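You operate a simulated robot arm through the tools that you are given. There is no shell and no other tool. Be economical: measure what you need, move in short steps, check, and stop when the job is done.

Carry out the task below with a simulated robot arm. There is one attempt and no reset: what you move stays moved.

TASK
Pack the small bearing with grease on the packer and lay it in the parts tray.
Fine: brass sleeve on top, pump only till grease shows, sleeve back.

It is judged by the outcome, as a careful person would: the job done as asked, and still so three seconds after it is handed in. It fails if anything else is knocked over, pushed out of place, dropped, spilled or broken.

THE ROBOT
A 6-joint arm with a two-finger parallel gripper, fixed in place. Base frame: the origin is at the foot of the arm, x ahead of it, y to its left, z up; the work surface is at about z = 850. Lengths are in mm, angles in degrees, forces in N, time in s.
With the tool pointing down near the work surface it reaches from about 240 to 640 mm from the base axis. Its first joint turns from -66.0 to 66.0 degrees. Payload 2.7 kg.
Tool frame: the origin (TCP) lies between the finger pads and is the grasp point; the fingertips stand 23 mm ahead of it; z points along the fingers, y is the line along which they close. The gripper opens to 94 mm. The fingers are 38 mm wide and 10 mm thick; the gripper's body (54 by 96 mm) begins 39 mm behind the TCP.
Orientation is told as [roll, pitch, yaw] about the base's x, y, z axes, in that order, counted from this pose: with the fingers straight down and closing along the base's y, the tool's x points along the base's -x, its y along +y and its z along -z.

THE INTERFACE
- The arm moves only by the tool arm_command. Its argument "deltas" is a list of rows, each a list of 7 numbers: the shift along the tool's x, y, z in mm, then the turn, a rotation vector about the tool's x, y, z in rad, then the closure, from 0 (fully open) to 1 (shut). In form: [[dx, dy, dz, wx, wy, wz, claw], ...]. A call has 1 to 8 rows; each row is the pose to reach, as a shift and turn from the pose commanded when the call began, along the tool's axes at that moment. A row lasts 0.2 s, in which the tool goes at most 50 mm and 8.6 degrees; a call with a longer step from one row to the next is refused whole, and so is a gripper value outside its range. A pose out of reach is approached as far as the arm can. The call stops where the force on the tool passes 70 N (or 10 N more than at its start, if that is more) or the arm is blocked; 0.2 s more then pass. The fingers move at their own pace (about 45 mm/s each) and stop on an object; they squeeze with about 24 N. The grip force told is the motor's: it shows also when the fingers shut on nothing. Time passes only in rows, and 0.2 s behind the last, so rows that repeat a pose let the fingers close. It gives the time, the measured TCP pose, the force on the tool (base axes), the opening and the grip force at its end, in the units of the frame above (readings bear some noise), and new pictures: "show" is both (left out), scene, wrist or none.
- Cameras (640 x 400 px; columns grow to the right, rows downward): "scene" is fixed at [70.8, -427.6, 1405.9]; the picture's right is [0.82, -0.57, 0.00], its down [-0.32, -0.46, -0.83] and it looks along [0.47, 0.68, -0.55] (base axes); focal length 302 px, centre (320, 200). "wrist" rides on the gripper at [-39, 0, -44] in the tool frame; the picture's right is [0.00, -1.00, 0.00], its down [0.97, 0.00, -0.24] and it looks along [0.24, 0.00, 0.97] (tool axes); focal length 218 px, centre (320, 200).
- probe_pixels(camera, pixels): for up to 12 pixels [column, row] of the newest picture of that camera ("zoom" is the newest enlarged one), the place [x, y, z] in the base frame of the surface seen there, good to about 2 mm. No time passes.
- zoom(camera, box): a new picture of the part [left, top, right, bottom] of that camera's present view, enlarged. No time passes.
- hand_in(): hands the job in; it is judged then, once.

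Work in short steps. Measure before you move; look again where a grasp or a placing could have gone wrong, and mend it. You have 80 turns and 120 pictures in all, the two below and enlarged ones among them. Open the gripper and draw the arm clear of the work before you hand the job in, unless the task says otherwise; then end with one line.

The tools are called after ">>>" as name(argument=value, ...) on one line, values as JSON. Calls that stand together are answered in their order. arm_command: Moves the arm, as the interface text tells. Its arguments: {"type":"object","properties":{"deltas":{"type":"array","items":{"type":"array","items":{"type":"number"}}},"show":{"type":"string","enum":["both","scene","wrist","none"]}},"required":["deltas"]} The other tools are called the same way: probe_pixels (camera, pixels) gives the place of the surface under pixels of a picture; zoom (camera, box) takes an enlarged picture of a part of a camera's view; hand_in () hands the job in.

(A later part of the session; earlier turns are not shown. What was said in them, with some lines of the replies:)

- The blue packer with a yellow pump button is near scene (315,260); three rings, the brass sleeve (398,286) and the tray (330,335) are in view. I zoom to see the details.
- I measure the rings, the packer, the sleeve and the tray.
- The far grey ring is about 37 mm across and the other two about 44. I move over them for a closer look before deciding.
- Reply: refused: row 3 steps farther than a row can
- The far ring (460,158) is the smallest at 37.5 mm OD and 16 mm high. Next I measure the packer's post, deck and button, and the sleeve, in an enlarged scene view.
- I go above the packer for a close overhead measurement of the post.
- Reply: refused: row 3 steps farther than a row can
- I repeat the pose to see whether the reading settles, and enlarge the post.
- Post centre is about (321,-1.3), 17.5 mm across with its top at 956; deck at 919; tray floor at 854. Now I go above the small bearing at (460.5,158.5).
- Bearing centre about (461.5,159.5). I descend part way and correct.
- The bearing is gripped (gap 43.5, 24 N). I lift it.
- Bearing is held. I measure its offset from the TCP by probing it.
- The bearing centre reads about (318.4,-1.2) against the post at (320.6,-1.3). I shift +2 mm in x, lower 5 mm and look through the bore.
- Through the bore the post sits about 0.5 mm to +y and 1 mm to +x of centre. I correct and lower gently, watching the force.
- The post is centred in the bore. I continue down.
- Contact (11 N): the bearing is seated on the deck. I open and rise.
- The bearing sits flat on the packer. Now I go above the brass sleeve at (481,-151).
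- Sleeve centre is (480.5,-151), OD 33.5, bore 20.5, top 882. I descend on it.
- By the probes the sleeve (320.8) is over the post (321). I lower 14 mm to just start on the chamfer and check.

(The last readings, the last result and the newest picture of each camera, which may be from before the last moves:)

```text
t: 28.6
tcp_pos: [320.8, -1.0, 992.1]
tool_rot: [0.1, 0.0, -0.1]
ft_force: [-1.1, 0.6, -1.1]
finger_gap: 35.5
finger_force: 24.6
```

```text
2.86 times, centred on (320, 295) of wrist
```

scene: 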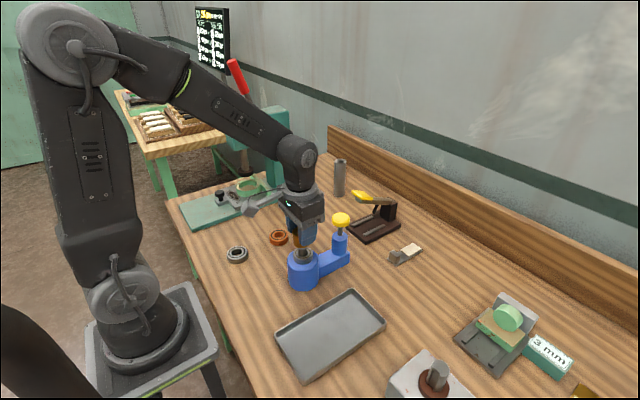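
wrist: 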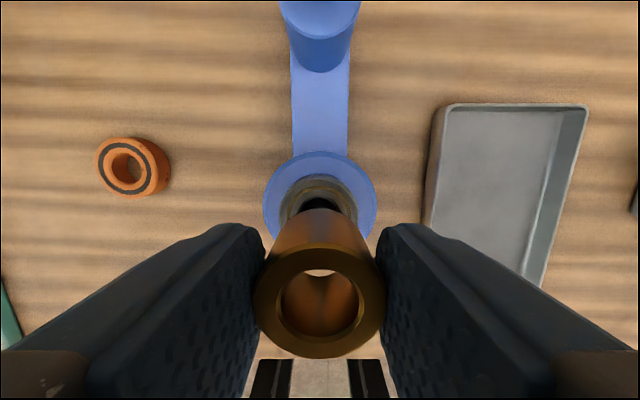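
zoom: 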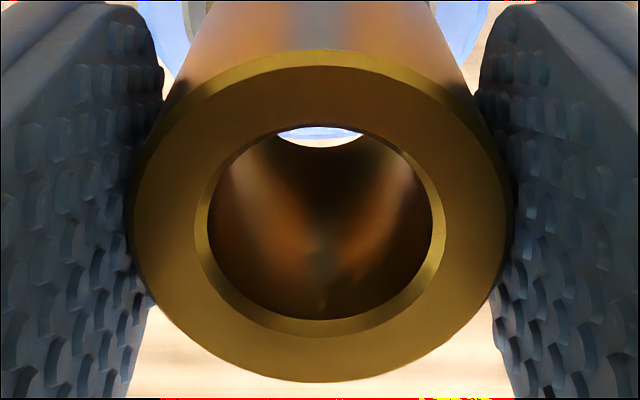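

>>> arm_command(deltas=[[0, 0, 1.5, 0, 0, 0, 1], [0, 0, 3, 0, 0, 0, 1], [0, 0, 4.5, 0, 0, 0, 1], [0, 0, 6, 0, 0, 0, 1], [0, 0, 6, 0, 0, 0, 1]], show="none")

>>> zoom(camera="wrist", box=[260, 225, 380, 365])

```text
t: 29.8
tcp_pos: [322.9, -0.9, 985.1]
tool_rot: [0.0, 0.0, 0.0]
ft_force: [-2.4, 4.4, -0.6]
finger_gap: 35.6
finger_force: 24.1
```

```text
2.86 times, centred on (320, 295) of wrist
```

zoom: 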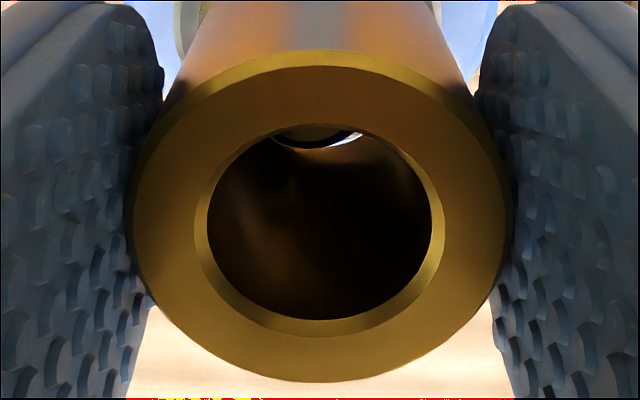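

Post is entering but sits slightly to +y (side force +4.4). I shift +1 mm in y and recheck.

>>> arm_command(deltas=[[0.3, 0.5, 0, 0, 0, 0, 1], [0.3, 1, 0, 0, 0, 0, 1], [0.3, 1, 2, 0, 0, 0, 1], [0.3, 1, 2, 0, 0, 0, 1]], show="none")

>>> zoom(camera="wrist", box=[260, 225, 380, 365])

```text
t: 30.8
tcp_pos: [321.2, -1.5, 983.0]
tool_rot: [0.0, 0.0, -0.1]
ft_force: [0.7, 0.1, -1.5]
finger_gap: 35.6
finger_force: 24.0
```

```text
2.86 times, centred on (320, 295) of wrist
```

zoom: 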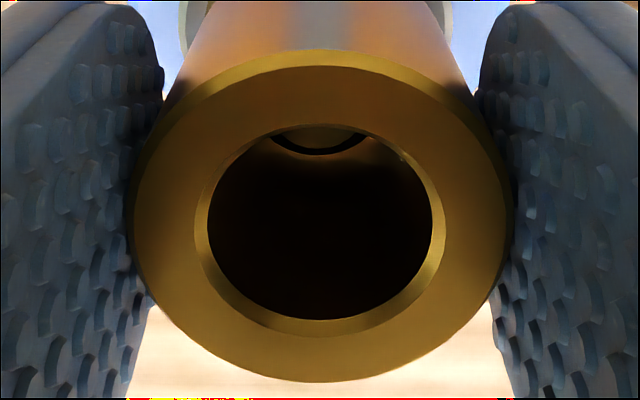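

Force is now near zero and the post is centred. Lowering onto the bearing.

>>> arm_command(deltas=[[0, 0, 3, 0, 0, 0, 1], [0, 0, 5, 0, 0, 0, 1], [0, 0, 7, 0, 0, 0, 1], [0, 0, 8, 0, 0, 0, 1], [0, 0, 8, 0, 0, 0, 1]], show="none")

>>> zoom(camera="scene", box=[280, 225, 330, 275])

```text
t: 32.0
tcp_pos: [322.2, -0.7, 976.4]
tool_rot: [0.0, 0.0, 0.0]
ft_force: [-0.2, 1.0, -1.1]
finger_gap: 35.6
finger_force: 23.4
```

```text
8.00 times, centred on (305, 250) of scene
```

zoom: 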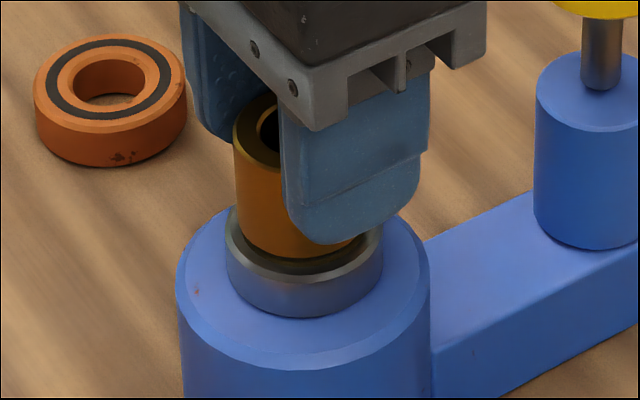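

>>> arm_command(deltas=[[0, 0, 1, 0, 0, 0, 1], [0, 0, 2, 0, 0, 0, 1], [0, 0, 3, 0, 0, 0, 1], [0, 0, 3, 0, 0, 0, 1]], show="none")

```text
t: 33.0
tcp_pos: [321.5, -2.1, 973.3]
tool_rot: [-0.1, -0.1, 0.1]
ft_force: [0.1, 0.1, -2.3]
finger_gap: 35.8
finger_force: 23.7
```

>>> arm_command(deltas=[[0, 0, 1, 0, 0, 0, 1], [0, 0, 2, 0, 0, 0, 1], [0, 0, 2, 0, 0, 0, 1]], show="none")

>>> zoom(camera="scene", box=[280, 225, 330, 275])

```text
t: 33.8
tcp_pos: [322.2, -0.6, 970.5]
tool_rot: [0.0, -0.1, 0.0]
ft_force: [-4.1, 1.5, 11.8]
finger_gap: 35.1
finger_force: 24.1
```

```text
8.00 times, centred on (305, 250) of scene
```

zoom: 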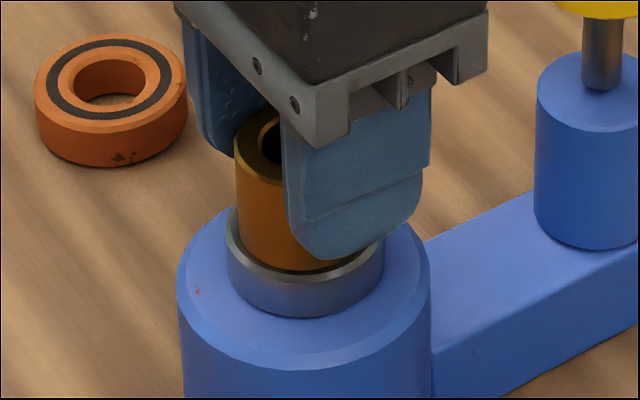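

The sleeve is seated (12 N). I release, rise, and then take the closed gripper over the yellow button.

>>> arm_command(deltas=[[0, 0, -1, 0, 0, 0, 0.5], [0, 0, -1, 0, 0, 0, 0.3], [0, 0, -1, 0, 0, 0, 0.3], [0, 0, -20, 0, 0, 0, 0.3], [0, 0, -60, 0, 0, 0, 0.3], [0, 0, -90, 0, 0, 0, 0.3], [0, 0, -110, 0, 0, 0, 0.3], [0, 0, -110, 0, 0, 0, 0.3]], show="wrist")

>>> zoom(camera="scene", box=[275, 205, 355, 285])

```text
t: 35.6
tcp_pos: [323.4, -0.7, 1081.1]
tool_rot: [0.0, 0.0, 0.0]
ft_force: [0.6, 0.9, 0.0]
finger_gap: 66.0
finger_force: 0.0
```

wrist: 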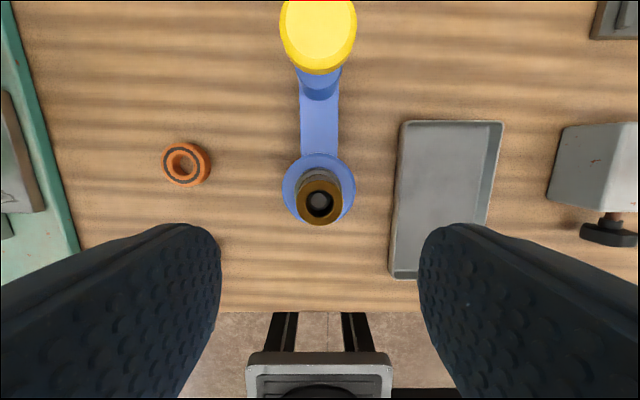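

```text
5.00 times, centred on (315, 245) of scene
```

zoom: 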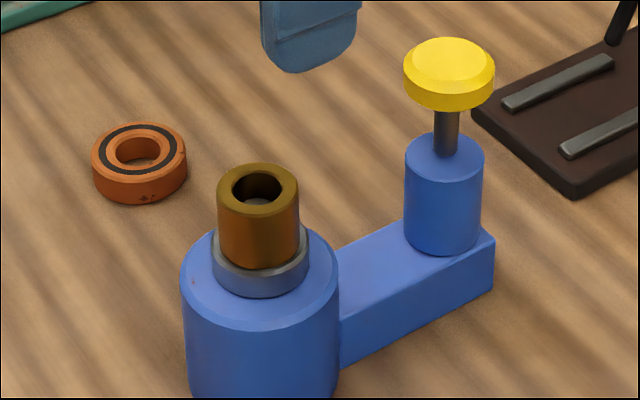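

>>> arm_command(deltas=[[-40, 0, 0, 0, 0, 0, 0.6], [-70, 0, 0, 0, 0, 0, 0.9], [-70, 0, 0, 0, 0, 0, 1], [-70, 0, 0, 0, 0, 0, 1], [-70, 0, 0, 0, 0, 0, 1]], show="wrist")

```text
t: 36.8
tcp_pos: [392.2, 0.3, 1082.7]
tool_rot: [0.0, 0.0, 0.0]
ft_force: [0.3, -0.2, -1.1]
finger_gap: 0.0
finger_force: 23.7
```

wrist: 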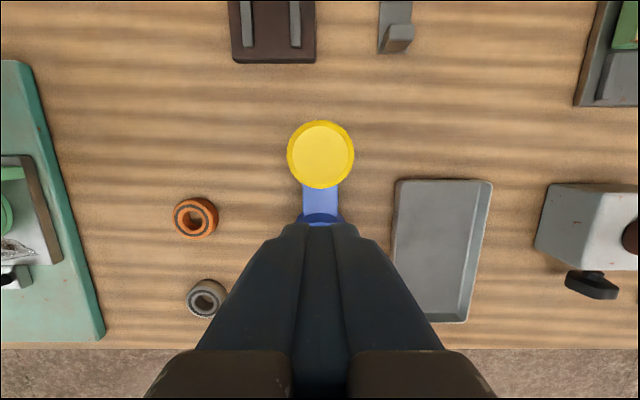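

>>> probe_pixels(camera="wrist", pixels=[[320, 155], [289, 154], [351, 154], [320, 122], [320, 186], [320, 126], [320, 180]])

```text
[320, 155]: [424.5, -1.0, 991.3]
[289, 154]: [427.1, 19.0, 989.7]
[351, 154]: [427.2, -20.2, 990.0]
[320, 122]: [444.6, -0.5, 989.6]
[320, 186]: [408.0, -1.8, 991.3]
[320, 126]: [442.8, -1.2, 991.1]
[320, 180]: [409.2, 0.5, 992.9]
```

Button centre is (426,-1), top 991. I move over it and go to just above.

>>> arm_command(deltas=[[-33.5, -0.5, 0, 0, 0, 0, 1], [-33.5, -0.5, 30, 0, 0, 0, 1], [-33.5, -0.5, 58, 0, 0, 0, 1], [-33.5, -0.5, 58, 0, 0, 0, 1]], show="none")

>>> zoom(camera="scene", box=[275, 185, 375, 285])

```text
t: 37.8
tcp_pos: [425.5, 1.0, 1021.2]
tool_rot: [0.0, 0.1, 0.0]
ft_force: [-1.1, -0.1, 0.5]
finger_gap: 0.1
finger_force: 24.2
```

```text
4.00 times, centred on (325, 235) of scene
```

zoom: 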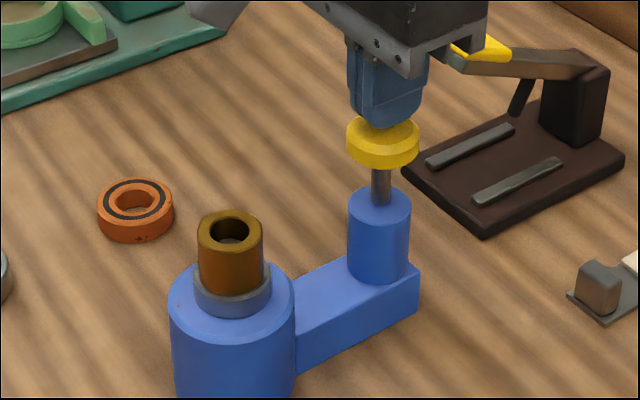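

I press gently: 14 mm, in small rows.

>>> arm_command(deltas=[[0, 0, 5, 0, 0, 0, 1], [0, 0, 9, 0, 0, 0, 1], [0, 0, 12, 0, 0, 0, 1], [0, 0, 14, 0, 0, 0, 1], [0, 0, 14, 0, 0, 0, 1]], show="none")

>>> zoom(camera="scene", box=[275, 205, 355, 285])

```text
t: 39.0
tcp_pos: [424.9, -2.3, 1009.6]
tool_rot: [0.0, 0.0, 0.0]
ft_force: [1.6, 2.0, 3.5]
finger_gap: 0.0
finger_force: 23.6
```

```text
5.00 times, centred on (315, 245) of scene
```

zoom: 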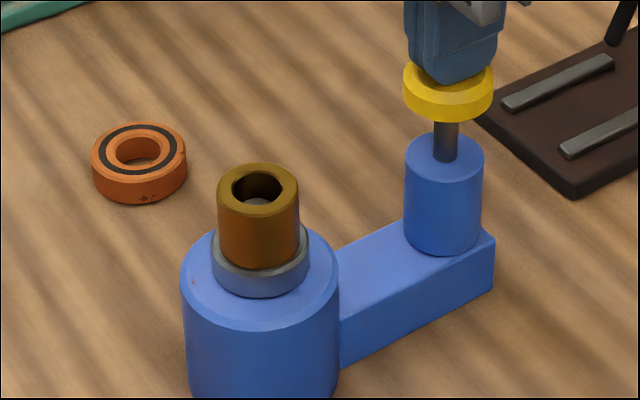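

Contact at light force; button moves. I press further 10 mm.

>>> arm_command(deltas=[[0, 0, 2.5, 0, 0, 0, 1], [0, 0, 5, 0, 0, 0, 1], [0, 0, 7.5, 0, 0, 0, 1], [0, 0, 10, 0, 0, 0, 1], [0, 0, 10, 0, 0, 0, 1]], show="none")

>>> zoom(camera="scene", box=[275, 205, 355, 285])

```text
t: 40.2
tcp_pos: [426.4, -0.8, 999.0]
tool_rot: [0.0, 0.1, 0.1]
ft_force: [0.4, -2.2, 7.6]
finger_gap: 0.1
finger_force: 24.7
```

```text
5.00 times, centred on (315, 245) of scene
```

zoom: 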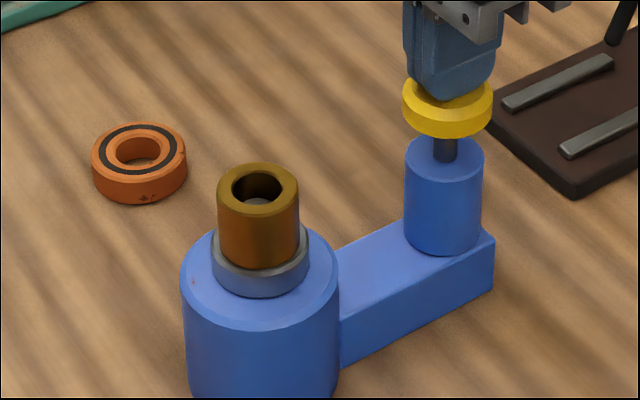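

No grease yet. I press on 10 mm.

>>> arm_command(deltas=[[0, 0, 2.5, 0, 0, 0, 1], [0, 0, 5, 0, 0, 0, 1], [0, 0, 7.5, 0, 0, 0, 1], [0, 0, 10, 0, 0, 0, 1], [0, 0, 10, 0, 0, 0, 1]], show="none")

>>> zoom(camera="scene", box=[275, 205, 355, 285])

```text
t: 41.4
tcp_pos: [425.4, -0.9, 991.5]
tool_rot: [0.0, -0.2, 0.1]
ft_force: [-15.4, 5.4, 46.9]
finger_gap: 0.0
finger_force: 23.8
```

```text
5.00 times, centred on (315, 245) of scene
```

zoom: 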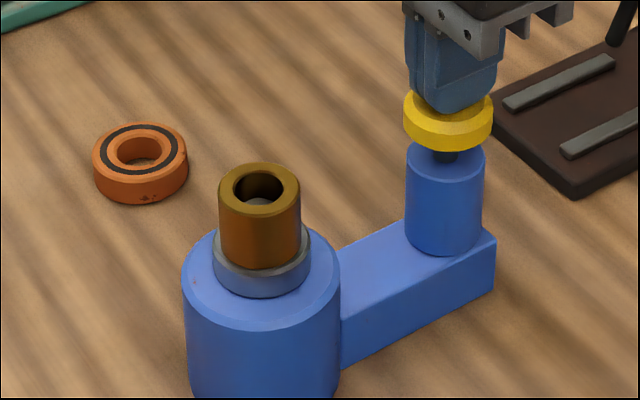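

End of stroke reached (47 N). I back off fully to let it return, and look closely at the bearing.

>>> arm_command(deltas=[[0, 0, -8, 0, 0, 0, 1], [0, 0, -18, 0, 0, 0, 1], [0, 0, -29, 0, 0, 0, 1], [0, 0, -29, 0, 0, 0, 1]], show="none")

>>> zoom(camera="scene", box=[280, 225, 350, 275])

```text
t: 42.4
tcp_pos: [424.2, -2.1, 1016.0]
tool_rot: [0.1, 0.2, 0.0]
ft_force: [-0.2, 0.5, 0.6]
finger_gap: 0.0
finger_force: 23.6
```

```text
8.00 times, centred on (315, 250) of scene
```

zoom: 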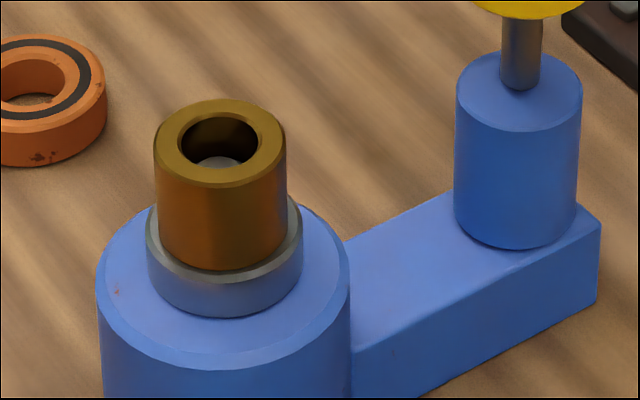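

One stroke: no grease yet. Second stroke, slightly shallower.

>>> arm_command(deltas=[[0, 0, 6, 0, 0, 0, 1], [0, 0, 12, 0, 0, 0, 1], [0, 0, 18, 0, 0, 0, 1], [0, 0, 23, 0, 0, 0, 1], [0, 0, 26, 0, 0, 0, 1], [0, 0, 27, 0, 0, 0, 1]], show="none")

>>> zoom(camera="scene", box=[280, 215, 350, 275])

```text
t: 43.8
tcp_pos: [427.6, -0.4, 993.0]
tool_rot: [-0.1, -0.1, 0.1]
ft_force: [-10.2, -5.4, 31.4]
finger_gap: 0.0
finger_force: 24.0
```

```text
6.67 times, centred on (315, 245) of scene
```

zoom: 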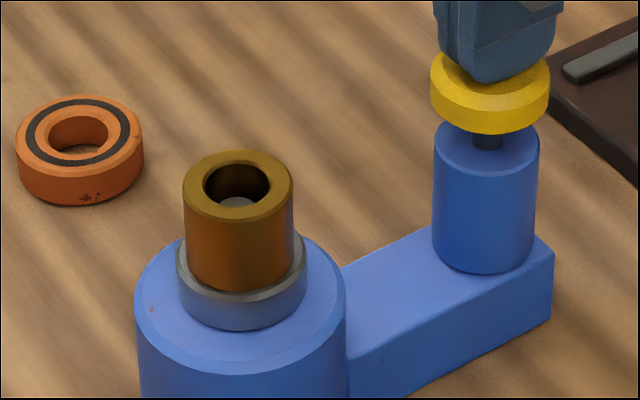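

>>> arm_command(deltas=[[0, 0, -9, 0, 0, 0, 1], [0, 0, -18, 0, 0, 0, 1], [0, 0, -27, 0, 0, 0, 1], [0, 0, -27, 0, 0, 0, 1]], show="none")

>>> zoom(camera="scene", box=[285, 230, 325, 270])

```text
t: 44.8
tcp_pos: [426.6, -0.5, 1016.8]
tool_rot: [0.0, 0.1, -0.1]
ft_force: [0.1, 0.7, -0.6]
finger_gap: 0.0
finger_force: 24.2
```

```text
10.00 times, centred on (305, 250) of scene
```

zoom: 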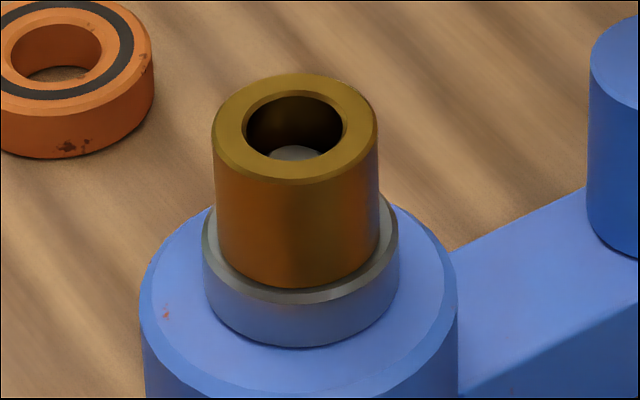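

Still none. Third stroke.

>>> arm_command(deltas=[[0, 0, 6, 0, 0, 0, 1], [0, 0, 12, 0, 0, 0, 1], [0, 0, 18, 0, 0, 0, 1], [0, 0, 23, 0, 0, 0, 1], [0, 0, 26, 0, 0, 0, 1], [0, 0, 27, 0, 0, 0, 1]], show="none")

>>> zoom(camera="scene", box=[285, 230, 325, 270])

```text
t: 46.2
tcp_pos: [426.4, -2.1, 991.5]
tool_rot: [-0.1, -0.3, 0.0]
ft_force: [-4.0, -0.7, 23.9]
finger_gap: 0.1
finger_force: 24.2
```

```text
10.00 times, centred on (305, 250) of scene
```

zoom: 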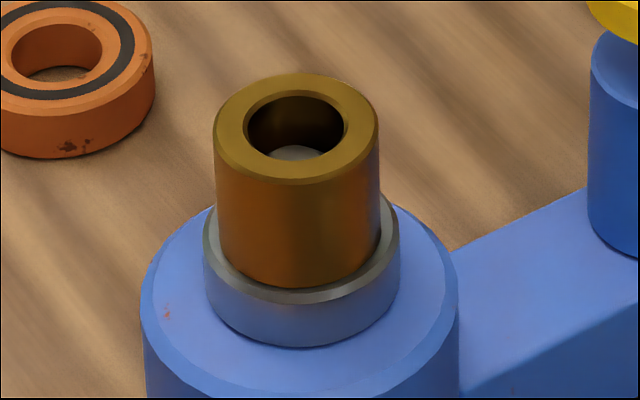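

I release and take a look from above with the wrist camera.

>>> arm_command(deltas=[[0, 0, -9, 0, 0, 0, 1], [0, 0, -27, 0, 0, 0, 1], [5, 0, -60, 0, 0, 0, 1], [45, 0, -65, 0, 0, 0, 1], [85, 0, -65, 0, 0, 0, 1], [115, 0, -65, 0, 0, 0, 1], [115, 0, -65, 0, 0, 0, 1]], show="none")

>>> zoom(camera="wrist", box=[270, 130, 370, 210])

>>> zoom(camera="scene", box=[275, 200, 365, 290])

```text
t: 47.8
tcp_pos: [308.4, 0.4, 1053.5]
tool_rot: [0.0, 0.1, 0.0]
ft_force: [-0.4, 0.4, -0.7]
finger_gap: 0.0
finger_force: 24.1
```

```text
5.00 times, centred on (320, 170) of wrist
```

zoom: 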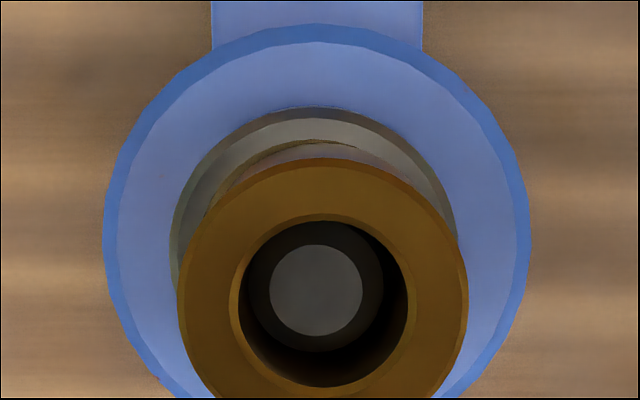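

```text
4.44 times, centred on (320, 245) of scene
```

zoom: 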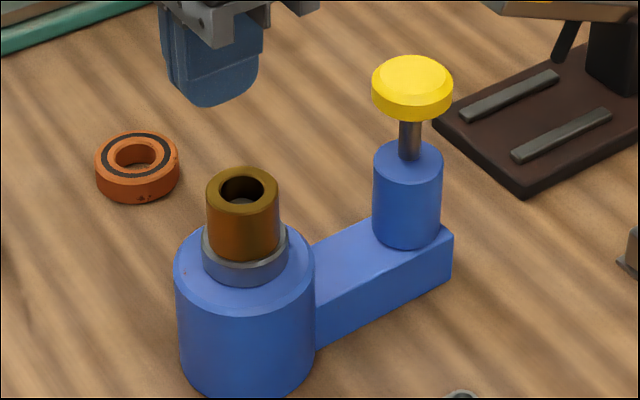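

>>> zoom(camera="wrist", box=[295, 145, 345, 180])

>>> probe_pixels(camera="zoom", pixels=[[320, 30]])

>>> probe_pixels(camera="wrist", pixels=[[316, 153], [318, 158], [318, 160], [320, 161]])

```text
11.43 times, centred on (320, 162) of wrist
```

zoom: 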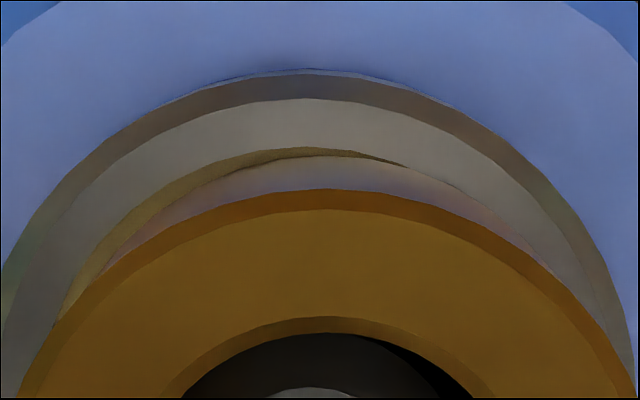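

```text
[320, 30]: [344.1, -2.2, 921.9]
```

```text
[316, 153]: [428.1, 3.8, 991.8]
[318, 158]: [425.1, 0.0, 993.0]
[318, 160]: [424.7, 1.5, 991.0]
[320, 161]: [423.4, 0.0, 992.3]
```

No grease yet. Back to the button for the fourth stroke.

>>> arm_command(deltas=[[-45, 0, 0, 0, 0, 0, 1], [-90, 0, 0, 0, 0, 0, 1], [-115, 0, 10, 0, 0, 0, 1], [-115, 0, 36, 0, 0, 0, 1], [-115, 0, 36, 0, 0, 0, 1]], show="none")

>>> arm_command(deltas=[[0, 0, 6, 0, 0, 0, 1], [0, 0, 12, 0, 0, 0, 1], [0, 0, 18, 0, 0, 0, 1], [0, 0, 24, 0, 0, 0, 1], [0, 0, 29, 0, 0, 0, 1], [0, 0, 29, 0, 0, 0, 1]], show="none")

>>> zoom(camera="scene", box=[285, 210, 355, 270])

```text
t: 49.0
tcp_pos: [425.2, -0.5, 1020.3]
tool_rot: [0.0, 0.0, 0.1]
ft_force: [0.1, 0.3, -0.8]
finger_gap: 0.5
finger_force: 24.0
```

```text
t: 50.4
tcp_pos: [426.4, -1.8, 992.7]
tool_rot: [0.0, -0.2, 0.1]
ft_force: [-8.3, -1.1, 30.4]
finger_gap: 0.0
finger_force: 24.0
```

```text
6.67 times, centred on (320, 240) of scene
```

zoom: 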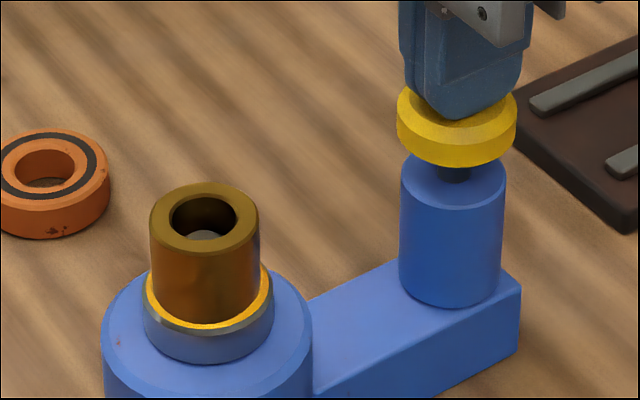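

Amber grease now shows around the sleeve. I stop pumping, rise and go back over the sleeve with an open gripper.

>>> arm_command(deltas=[[0, 0, -15, 0, 0, 0, 1], [0, 0, -40, 0, 0, 0, 1], [0, 0, -70, 0, 0, 0, 0.8], [35, 0.5, -70, 0, 0, 0, 0.5], [75, 0.5, -70, 0, 0, 0, 0.3], [103.5, 0.5, -70, 0, 0, 0, 0.3], [103.5, 0.5, -70, 0, 0, 0, 0.3]], show="wrist")

>>> zoom(camera="wrist", box=[260, 140, 380, 240])

```text
t: 52.0
tcp_pos: [321.9, -0.0, 1061.8]
tool_rot: [0.0, 0.1, -0.1]
ft_force: [0.2, -1.0, 0.1]
finger_gap: 65.8
finger_force: 0.0
```

wrist: 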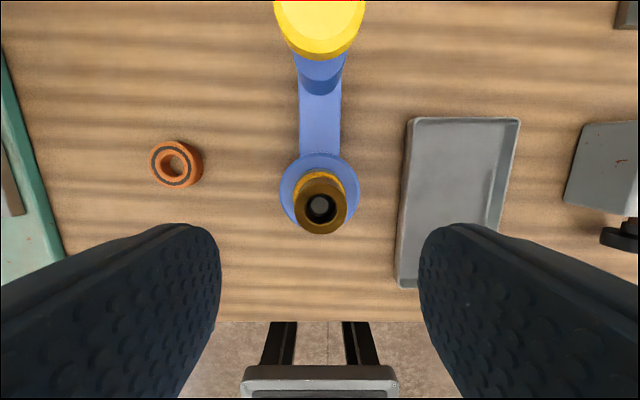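

```text
4.00 times, centred on (320, 190) of wrist
```

zoom: 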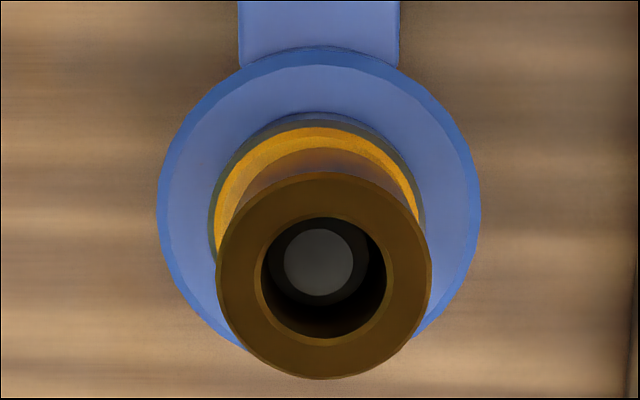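

I descend to where I released the sleeve and grip it.

>>> arm_command(deltas=[[0, -0.3, 40, 0, 0, 0, 0.3], [0, -0.3, 70, 0, 0, 0, 0.3], [0, -0.3, 87, 0, 0, 0, 0.3], [0, -0.3, 87, 0, 0, 0, 0.5], [0, -0.3, 87, 0, 0, 0, 0.8], [0, -0.3, 87, 0, 0, 0, 1], [0, -0.3, 87, 0, 0, 0, 1], [0, -0.3, 87, 0, 0, 0, 1]], show="none")

>>> zoom(camera="scene", box=[275, 215, 345, 275])

```text
t: 53.8
tcp_pos: [321.1, 0.6, 974.4]
tool_rot: [0.0, 0.0, 0.0]
ft_force: [-0.3, -0.1, -0.3]
finger_gap: 35.5
finger_force: 24.1
```

```text
6.67 times, centred on (310, 245) of scene
```

zoom: 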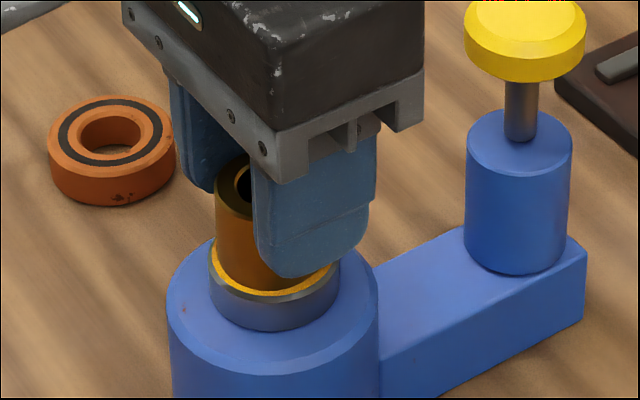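

Gripped. I lift it straight off and carry it back by the same route.

>>> arm_command(deltas=[[0, 0, -15, 0, 0, 0, 1], [0, 0, -40, 0, 0, 0, 1], [0, 0, -60, 0, 0, 0, 1], [0, 0, -60, 0, 0, 0, 1]], show="none")

>>> zoom(camera="scene", box=[275, 205, 345, 275])

```text
t: 54.8
tcp_pos: [321.8, -1.8, 1035.4]
tool_rot: [0.0, 0.1, 0.0]
ft_force: [0.7, 0.5, -1.6]
finger_gap: 35.5
finger_force: 23.9
```

```text
5.71 times, centred on (310, 240) of scene
```

zoom: 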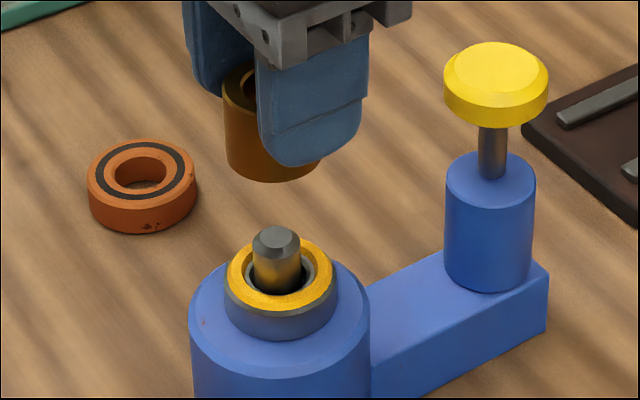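

The bearing is packed and stayed put. Carrying the sleeve to its place.

>>> arm_command(deltas=[[0, -40, 0, 0, 0, 0, 1], [0, -85, 0, 0, 0, 0, 1], [0, -128, 0, 0, 0, 0, 1], [-20, -151.4, 0, 0, 0, 0, 1], [-65, -151.4, 0, 0, 0, 0, 1], [-110, -151.4, 0, 0, 0, 0, 1], [-150, -151.4, 0, 0, 0, 0, 1], [-159.9, -151.4, 0, 0, 0, 0, 1]], show="none")

>>> arm_command(deltas=[[0, 0, 40, 0, 0, 0, 1], [0, 0, 80, 0, 0, 0, 1], [0, 0, 115, 0, 0, 0, 1], [0, 0, 135, 0, 0, 0, 1], [0, 0, 140, 0, 0, 0, 1], [0, 0, 140, 0, 0, 0, 1]], show="scene")

```text
t: 56.6
tcp_pos: [480.7, -149.2, 1034.3]
tool_rot: [0.0, 0.1, 0.0]
ft_force: [-0.1, -0.3, -1.9]
finger_gap: 35.4
finger_force: 24.4
```

```text
t: 58.0
tcp_pos: [480.4, -151.5, 891.8]
tool_rot: [0.1, -0.1, 0.0]
ft_force: [-0.9, -0.7, -1.6]
finger_gap: 35.4
finger_force: 23.9
```

scene: 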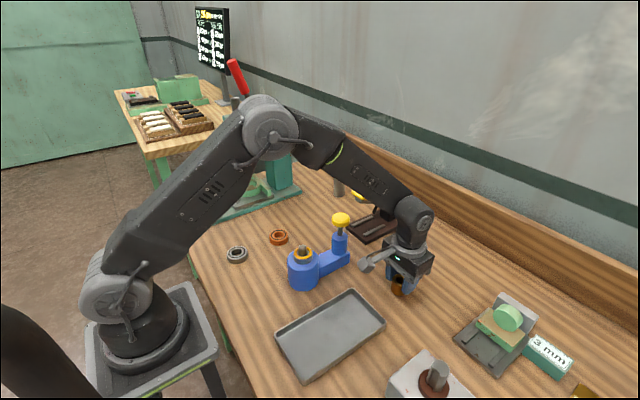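

>>> arm_command(deltas=[[0, 0, 2, 0, 0, 0, 1], [0, 0, 4, 0, 0, 0, 1], [0, 0, 4, 0, 0, 0, 1]], show="none")

>>> zoom(camera="scene", box=[375, 255, 425, 305])

```text
t: 58.8
tcp_pos: [481.7, -153.1, 887.9]
tool_rot: [0.0, 0.0, 0.0]
ft_force: [-0.3, 1.0, -0.9]
finger_gap: 35.1
finger_force: 24.0
```

```text
8.00 times, centred on (400, 280) of scene
```

zoom: 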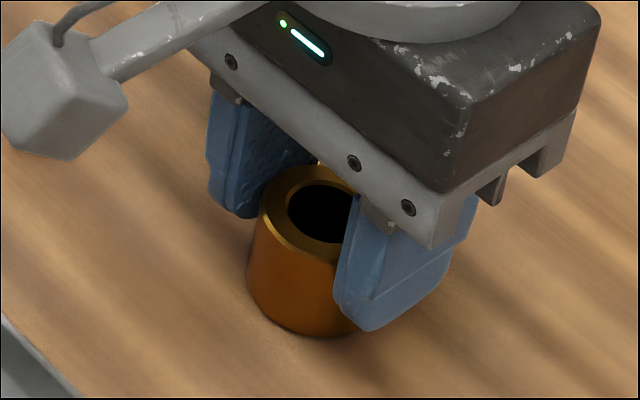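

>>> arm_command(deltas=[[0, 0, 1, 0, 0, 0, 1], [0, 0, 2, 0, 0, 0, 1], [0, 0, 2, 0, 0, 0, 1]], show="none")

```text
t: 59.6
tcp_pos: [481.7, -151.4, 888.1]
tool_rot: [0.0, 0.0, 0.0]
ft_force: [-1.5, -1.2, 4.8]
finger_gap: 35.4
finger_force: 23.7
```

Contact with the table (about 5 N). I release, rise and check.

>>> arm_command(deltas=[[0, 0, 0, 0, 0, 0, 0.5], [0, 0, 0, 0, 0, 0, 0.2], [0, 0, 0, 0, 0, 0, 0.1], [0, 0, -30, 0, 0, 0, 0.1], [0, 0, -75, 0, 0, 0, 0.1], [0, 0, -120, 0, 0, 0, 0.1], [0, 0, -160, 0, 0, 0, 0], [0, 0, -180, 0, 0, 0, 0]], show="wrist")

>>> probe_pixels(camera="scene", pixels=[[300, 250]])

```text
t: 61.4
tcp_pos: [482.3, -153.4, 1069.1]
tool_rot: [0.1, -0.1, 0.0]
ft_force: [0.6, 0.1, -0.2]
finger_gap: 94.1
finger_force: 0.0
```

wrist: 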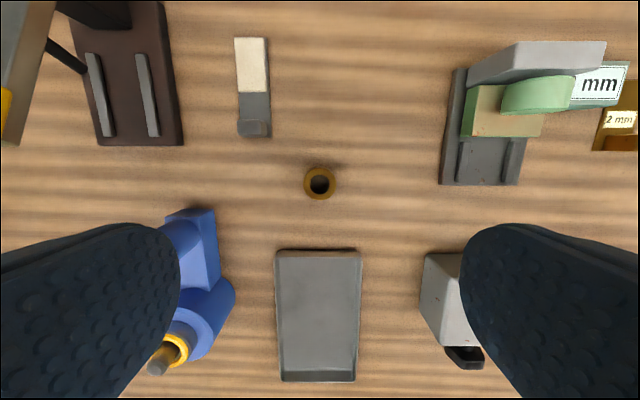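

```text
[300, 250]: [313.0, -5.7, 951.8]
```

The sleeve stands where it was. Now back over the packer for the bearing.

>>> arm_command(deltas=[[30, 30, 0, 0, 0, 0, 0], [60, 60, 0, 0, 0, 0, 0], [90, 92, 0, 0, 0, 0, 0.1], [122, 124, 0, 0, 0, 0, 0.1], [152, 151.7, 0, 0, 0, 0, 0.1], [160, 151.7, 20, 0, 0, 0, 0.1], [160, 151.7, 50, 0, 0, 0, 0.1], [160, 151.7, 50, 0, 0, 0, 0.1]], show="wrist")

>>> zoom(camera="wrist", box=[260, 160, 380, 260])

```text
t: 63.2
tcp_pos: [321.4, -2.4, 1015.3]
tool_rot: [0.0, 0.0, 0.0]
ft_force: [0.1, -0.2, -0.2]
finger_gap: 84.5
finger_force: 0.0
```

wrist: 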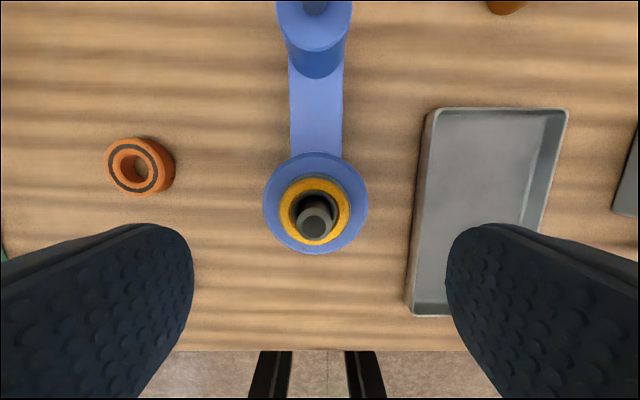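

```text
4.00 times, centred on (320, 210) of wrist
```

zoom: 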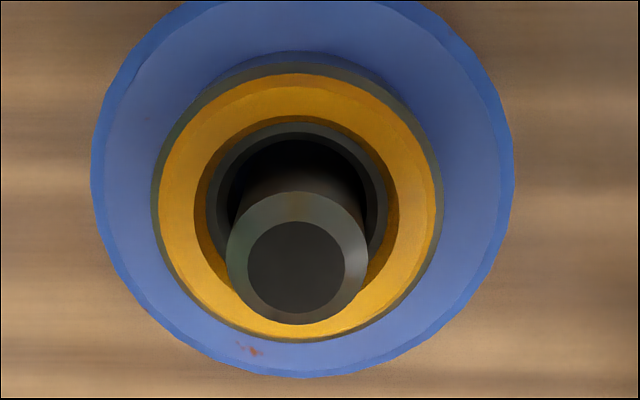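

The bearing is about 3.3 mm to +y and 1.7 mm to +x of the TCP. I correct while descending partway.

>>> arm_command(deltas=[[-1.6, 3.3, 0, 0, 0, 0, 0.1], [-1.6, 3.3, 25, 0, 0, 0, 0.1], [-1.6, 3.3, 45, 0, 0, 0, 0.1], [-1.6, 3.3, 45, 0, 0, 0, 0.1]], show="wrist")

```text
t: 64.2
tcp_pos: [325.0, 1.0, 973.2]
tool_rot: [0.0, 0.0, 0.0]
ft_force: [0.7, -0.4, 0.1]
finger_gap: 84.9
finger_force: 0.1
```

wrist: 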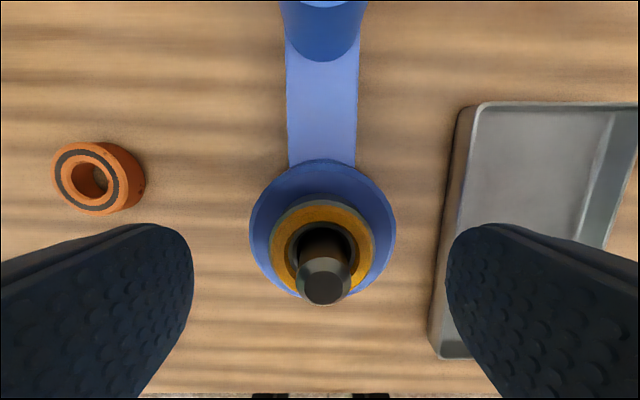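

>>> arm_command(deltas=[[1.3, -0.7, 10, 0, 0, 0, 0.1], [1.3, -0.7, 20, 0, 0, 0, 0.1], [1.3, -0.7, 25, 0, 0, 0, 0.1], [1.3, -0.7, 25, 0, 0, 0, 0.1]], show="wrist")

>>> zoom(camera="scene", box=[275, 215, 345, 275])

```text
t: 65.2
tcp_pos: [321.8, 2.3, 946.5]
tool_rot: [0.0, -0.1, 0.0]
ft_force: [0.0, 0.1, 0.4]
finger_gap: 84.8
finger_force: 0.1
```

wrist: 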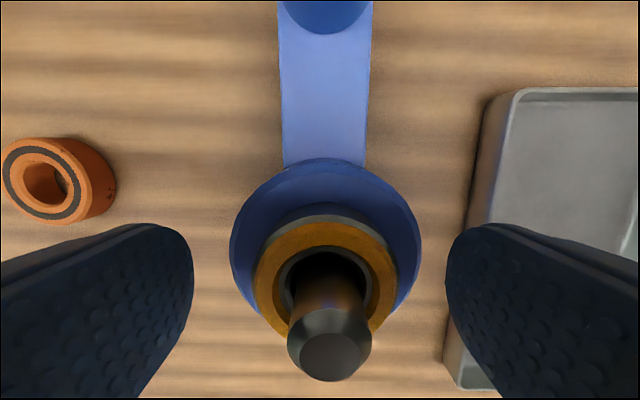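

```text
6.67 times, centred on (310, 245) of scene
```

zoom: 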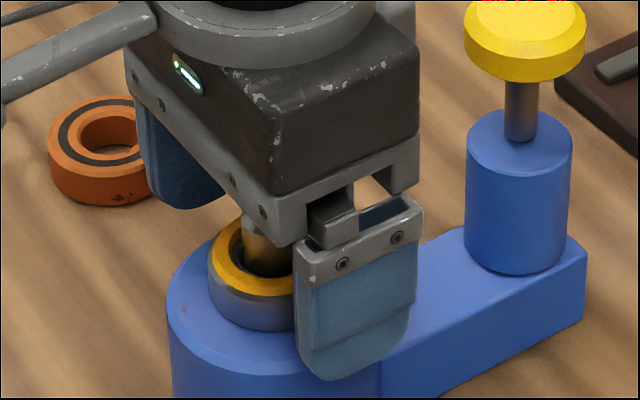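

The bearing sits 1.8 mm to -y of the gripper; I correct and close.

>>> arm_command(deltas=[[0, -1.8, 0, 0, 0, 0, 0.2], [0, -1.8, 0, 0, 0, 0, 0.35], [0, -1.8, 0, 0, 0, 0, 0.45], [0, -1.8, 0, 0, 0, 0, 0.55], [0, -1.8, 0, 0, 0, 0, 1], [0, -1.8, 0, 0, 0, 0, 1], [0, -1.8, 0, 0, 0, 0, 1]], show="wrist")

```text
t: 66.8
tcp_pos: [321.9, -0.2, 946.6]
tool_rot: [0.0, 0.0, 0.0]
ft_force: [0.0, -0.9, -1.1]
finger_gap: 43.1
finger_force: 23.6
```

wrist: 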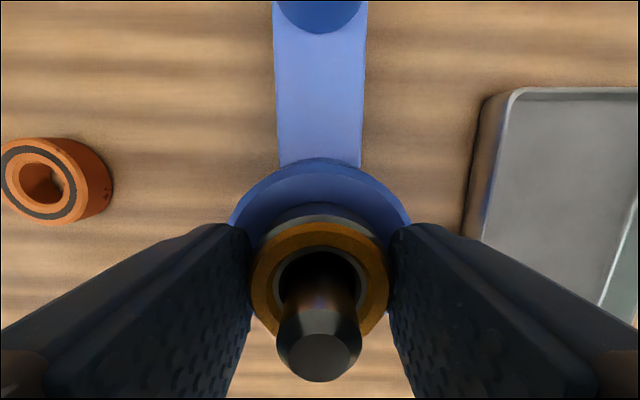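

Gripped (43.1 mm, side force small). I lift slowly, straight up.

>>> arm_command(deltas=[[0, 0, -6, 0, 0, 0, 1], [0, 0, -14, 0, 0, 0, 1], [0, 0, -24, 0, 0, 0, 1], [0, 0, -36, 0, 0, 0, 1], [0, 0, -52, 0, 0, 0, 1], [0, 0, -70, 0, 0, 0, 1], [0, 0, -70, 0, 0, 0, 1]])

```text
t: 68.4
tcp_pos: [321.7, 0.9, 1017.3]
tool_rot: [0.0, -0.1, -0.1]
ft_force: [0.0, -0.6, -1.0]
finger_gap: 43.2
finger_force: 23.9
```

scene: 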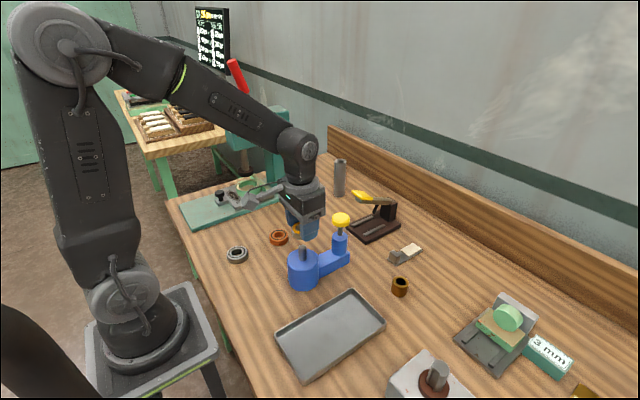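
wrist: 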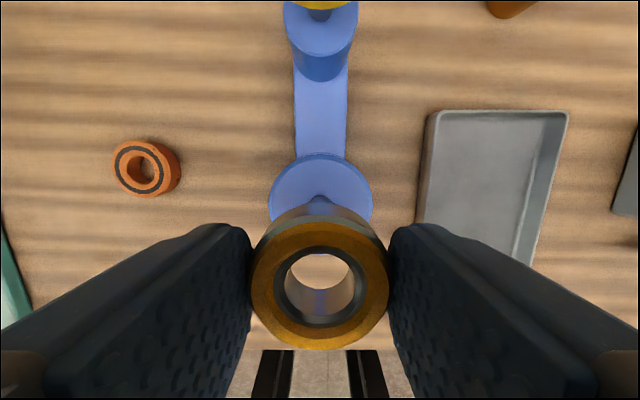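

Held and clear of the post. I carry it over the tray centre (300,-151) and start down.

>>> arm_command(deltas=[[0, -40, 0, 0, 0, 0, 1], [5, -80, 0, 0, 0, 0, 1], [15, -120, 0, 0, 0, 0, 1], [21, -151, 0, 0, 0, 0, 1], [21, -151, 40, 0, 0, 0, 1], [21, -151, 80, 0, 0, 0, 1], [21, -151, 112, 0, 0, 0, 1], [21, -151, 112, 0, 0, 0, 1]])

```text
t: 70.2
tcp_pos: [301.0, -149.9, 909.0]
tool_rot: [0.0, 0.0, 0.0]
ft_force: [0.2, 0.3, -0.7]
finger_gap: 43.2
finger_force: 24.1
```

scene: 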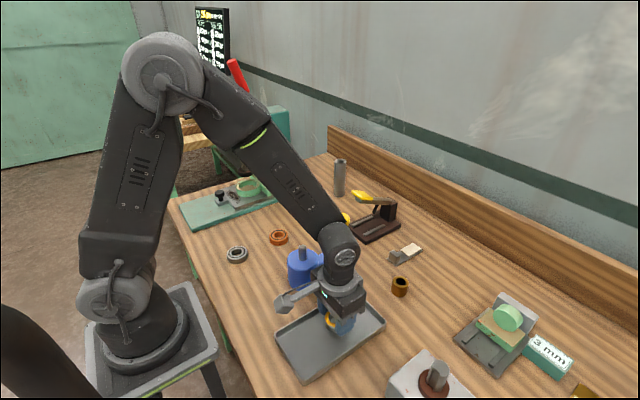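
wrist: 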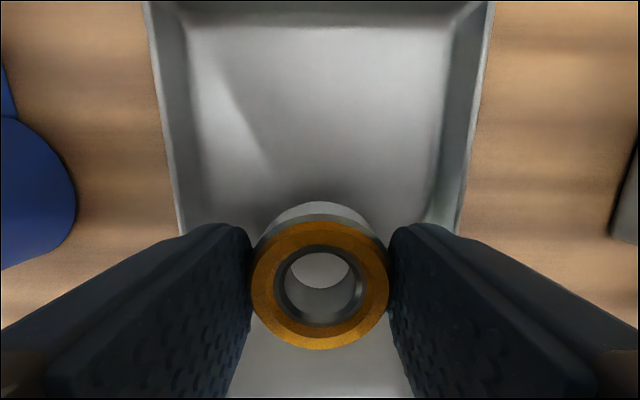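

Centred in the tray. I lower toward the floor (bottom now about 882, floor 854).

>>> arm_command(deltas=[[0, 0, 8, 0, 0, 0, 1], [0, 0, 15, 0, 0, 0, 1], [0, 0, 20, 0, 0, 0, 1], [0, 0, 22, 0, 0, 0, 1], [0, 0, 24, 0, 0, 0, 1], [0, 0, 24, 0, 0, 0, 1]], show="none")

```text
t: 71.6
tcp_pos: [300.6, -152.2, 882.5]
tool_rot: [0.0, -0.1, 0.0]
ft_force: [0.4, 0.6, -1.3]
finger_gap: 43.0
finger_force: 24.5
```

>>> arm_command(deltas=[[0, 0, 1, 0, 0, 0, 1], [0, 0, 2, 0, 0, 0, 1], [0, 0, 2, 0, 0, 0, 1]], show="none")

>>> zoom(camera="scene", box=[290, 280, 370, 350])

```text
t: 72.4
tcp_pos: [300.5, -151.5, 880.2]
tool_rot: [0.0, 0.0, -0.1]
ft_force: [-5.3, 0.3, 13.9]
finger_gap: 43.5
finger_force: 24.0
```

```text
5.71 times, centred on (330, 315) of scene
```

zoom: 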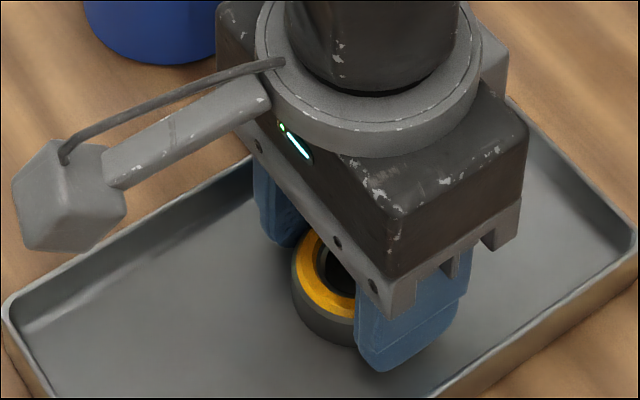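

The bearing touches the tray floor (14 N). I release with a limited opening and rise clear.

>>> arm_command(deltas=[[0, 0, -1, 0, 0, 0, 0.45], [0, 0, -1, 0, 0, 0, 0.35], [0, 0, -1, 0, 0, 0, 0.35], [0, 0, -25, 0, 0, 0, 0.35], [0, 0, -70, 0, 0, 0, 0.35], [0, 0, -115, 0, 0, 0, 0.2], [0, 0, -160, 0, 0, 0, 0], [0, 0, -200, 0, 0, 0, 0]], show="none")

>>> arm_command(deltas=[[0, -20, -40, 0, 0, 0, 0], [0, -40, -80, 0, 0, 0, 0], [0, -40, -120, 0, 0, 0, 0], [0, -40, -120, 0, 0, 0, 0]])

>>> zoom(camera="scene", box=[270, 210, 430, 380])

```text
t: 74.2
tcp_pos: [302.2, -150.4, 1078.2]
tool_rot: [-0.1, 0.0, 0.1]
ft_force: [0.5, -1.3, 0.3]
finger_gap: 94.1
finger_force: 0.0
```

```text
t: 75.2
tcp_pos: [300.6, -191.0, 1200.2]
tool_rot: [0.1, 0.1, 0.0]
ft_force: [-0.7, -0.7, -0.1]
finger_gap: 94.1
finger_force: 0.0
```

scene: 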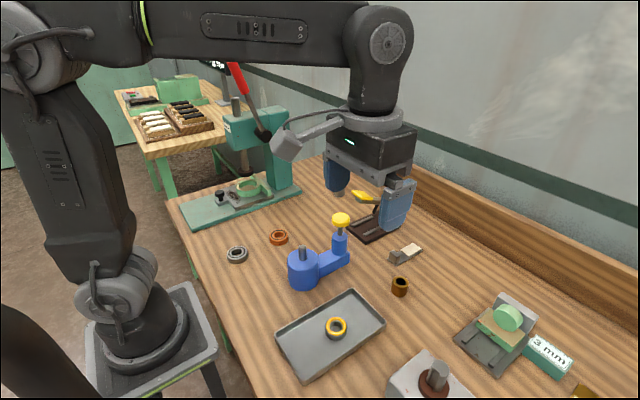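
wrist: 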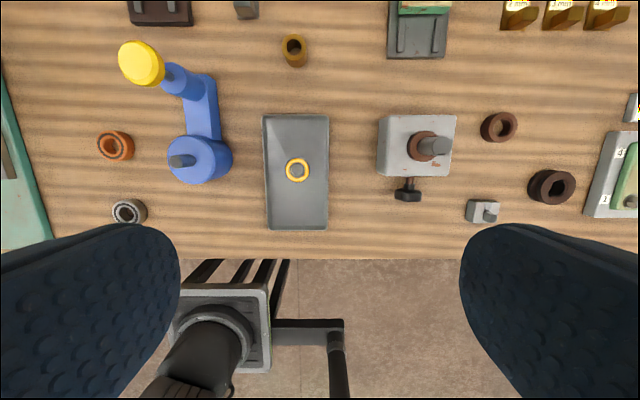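

```text
2.35 times, centred on (350, 295) of scene
```

zoom: 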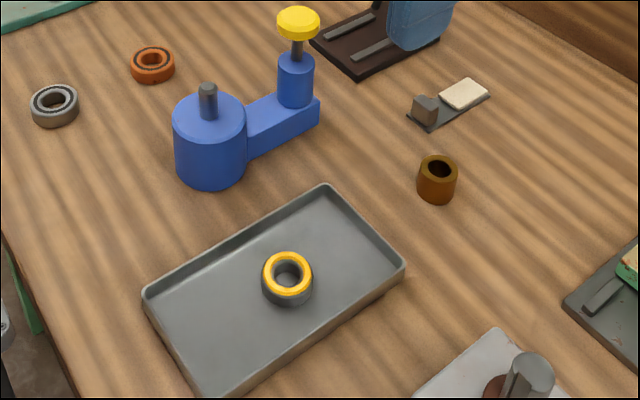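

The greased bearing lies flat in the tray, the sleeve is upright at its old place (400,286), the packer is undisturbed and the arm is clear with the gripper open. Handing in.

>>> hand_in()

```text
The job is handed in.
```

The small bearing is packed with grease and lying in the parts tray. I stopped pumping as soon as grease showed, on the fourth stroke, and the brass sleeve is back in its place.
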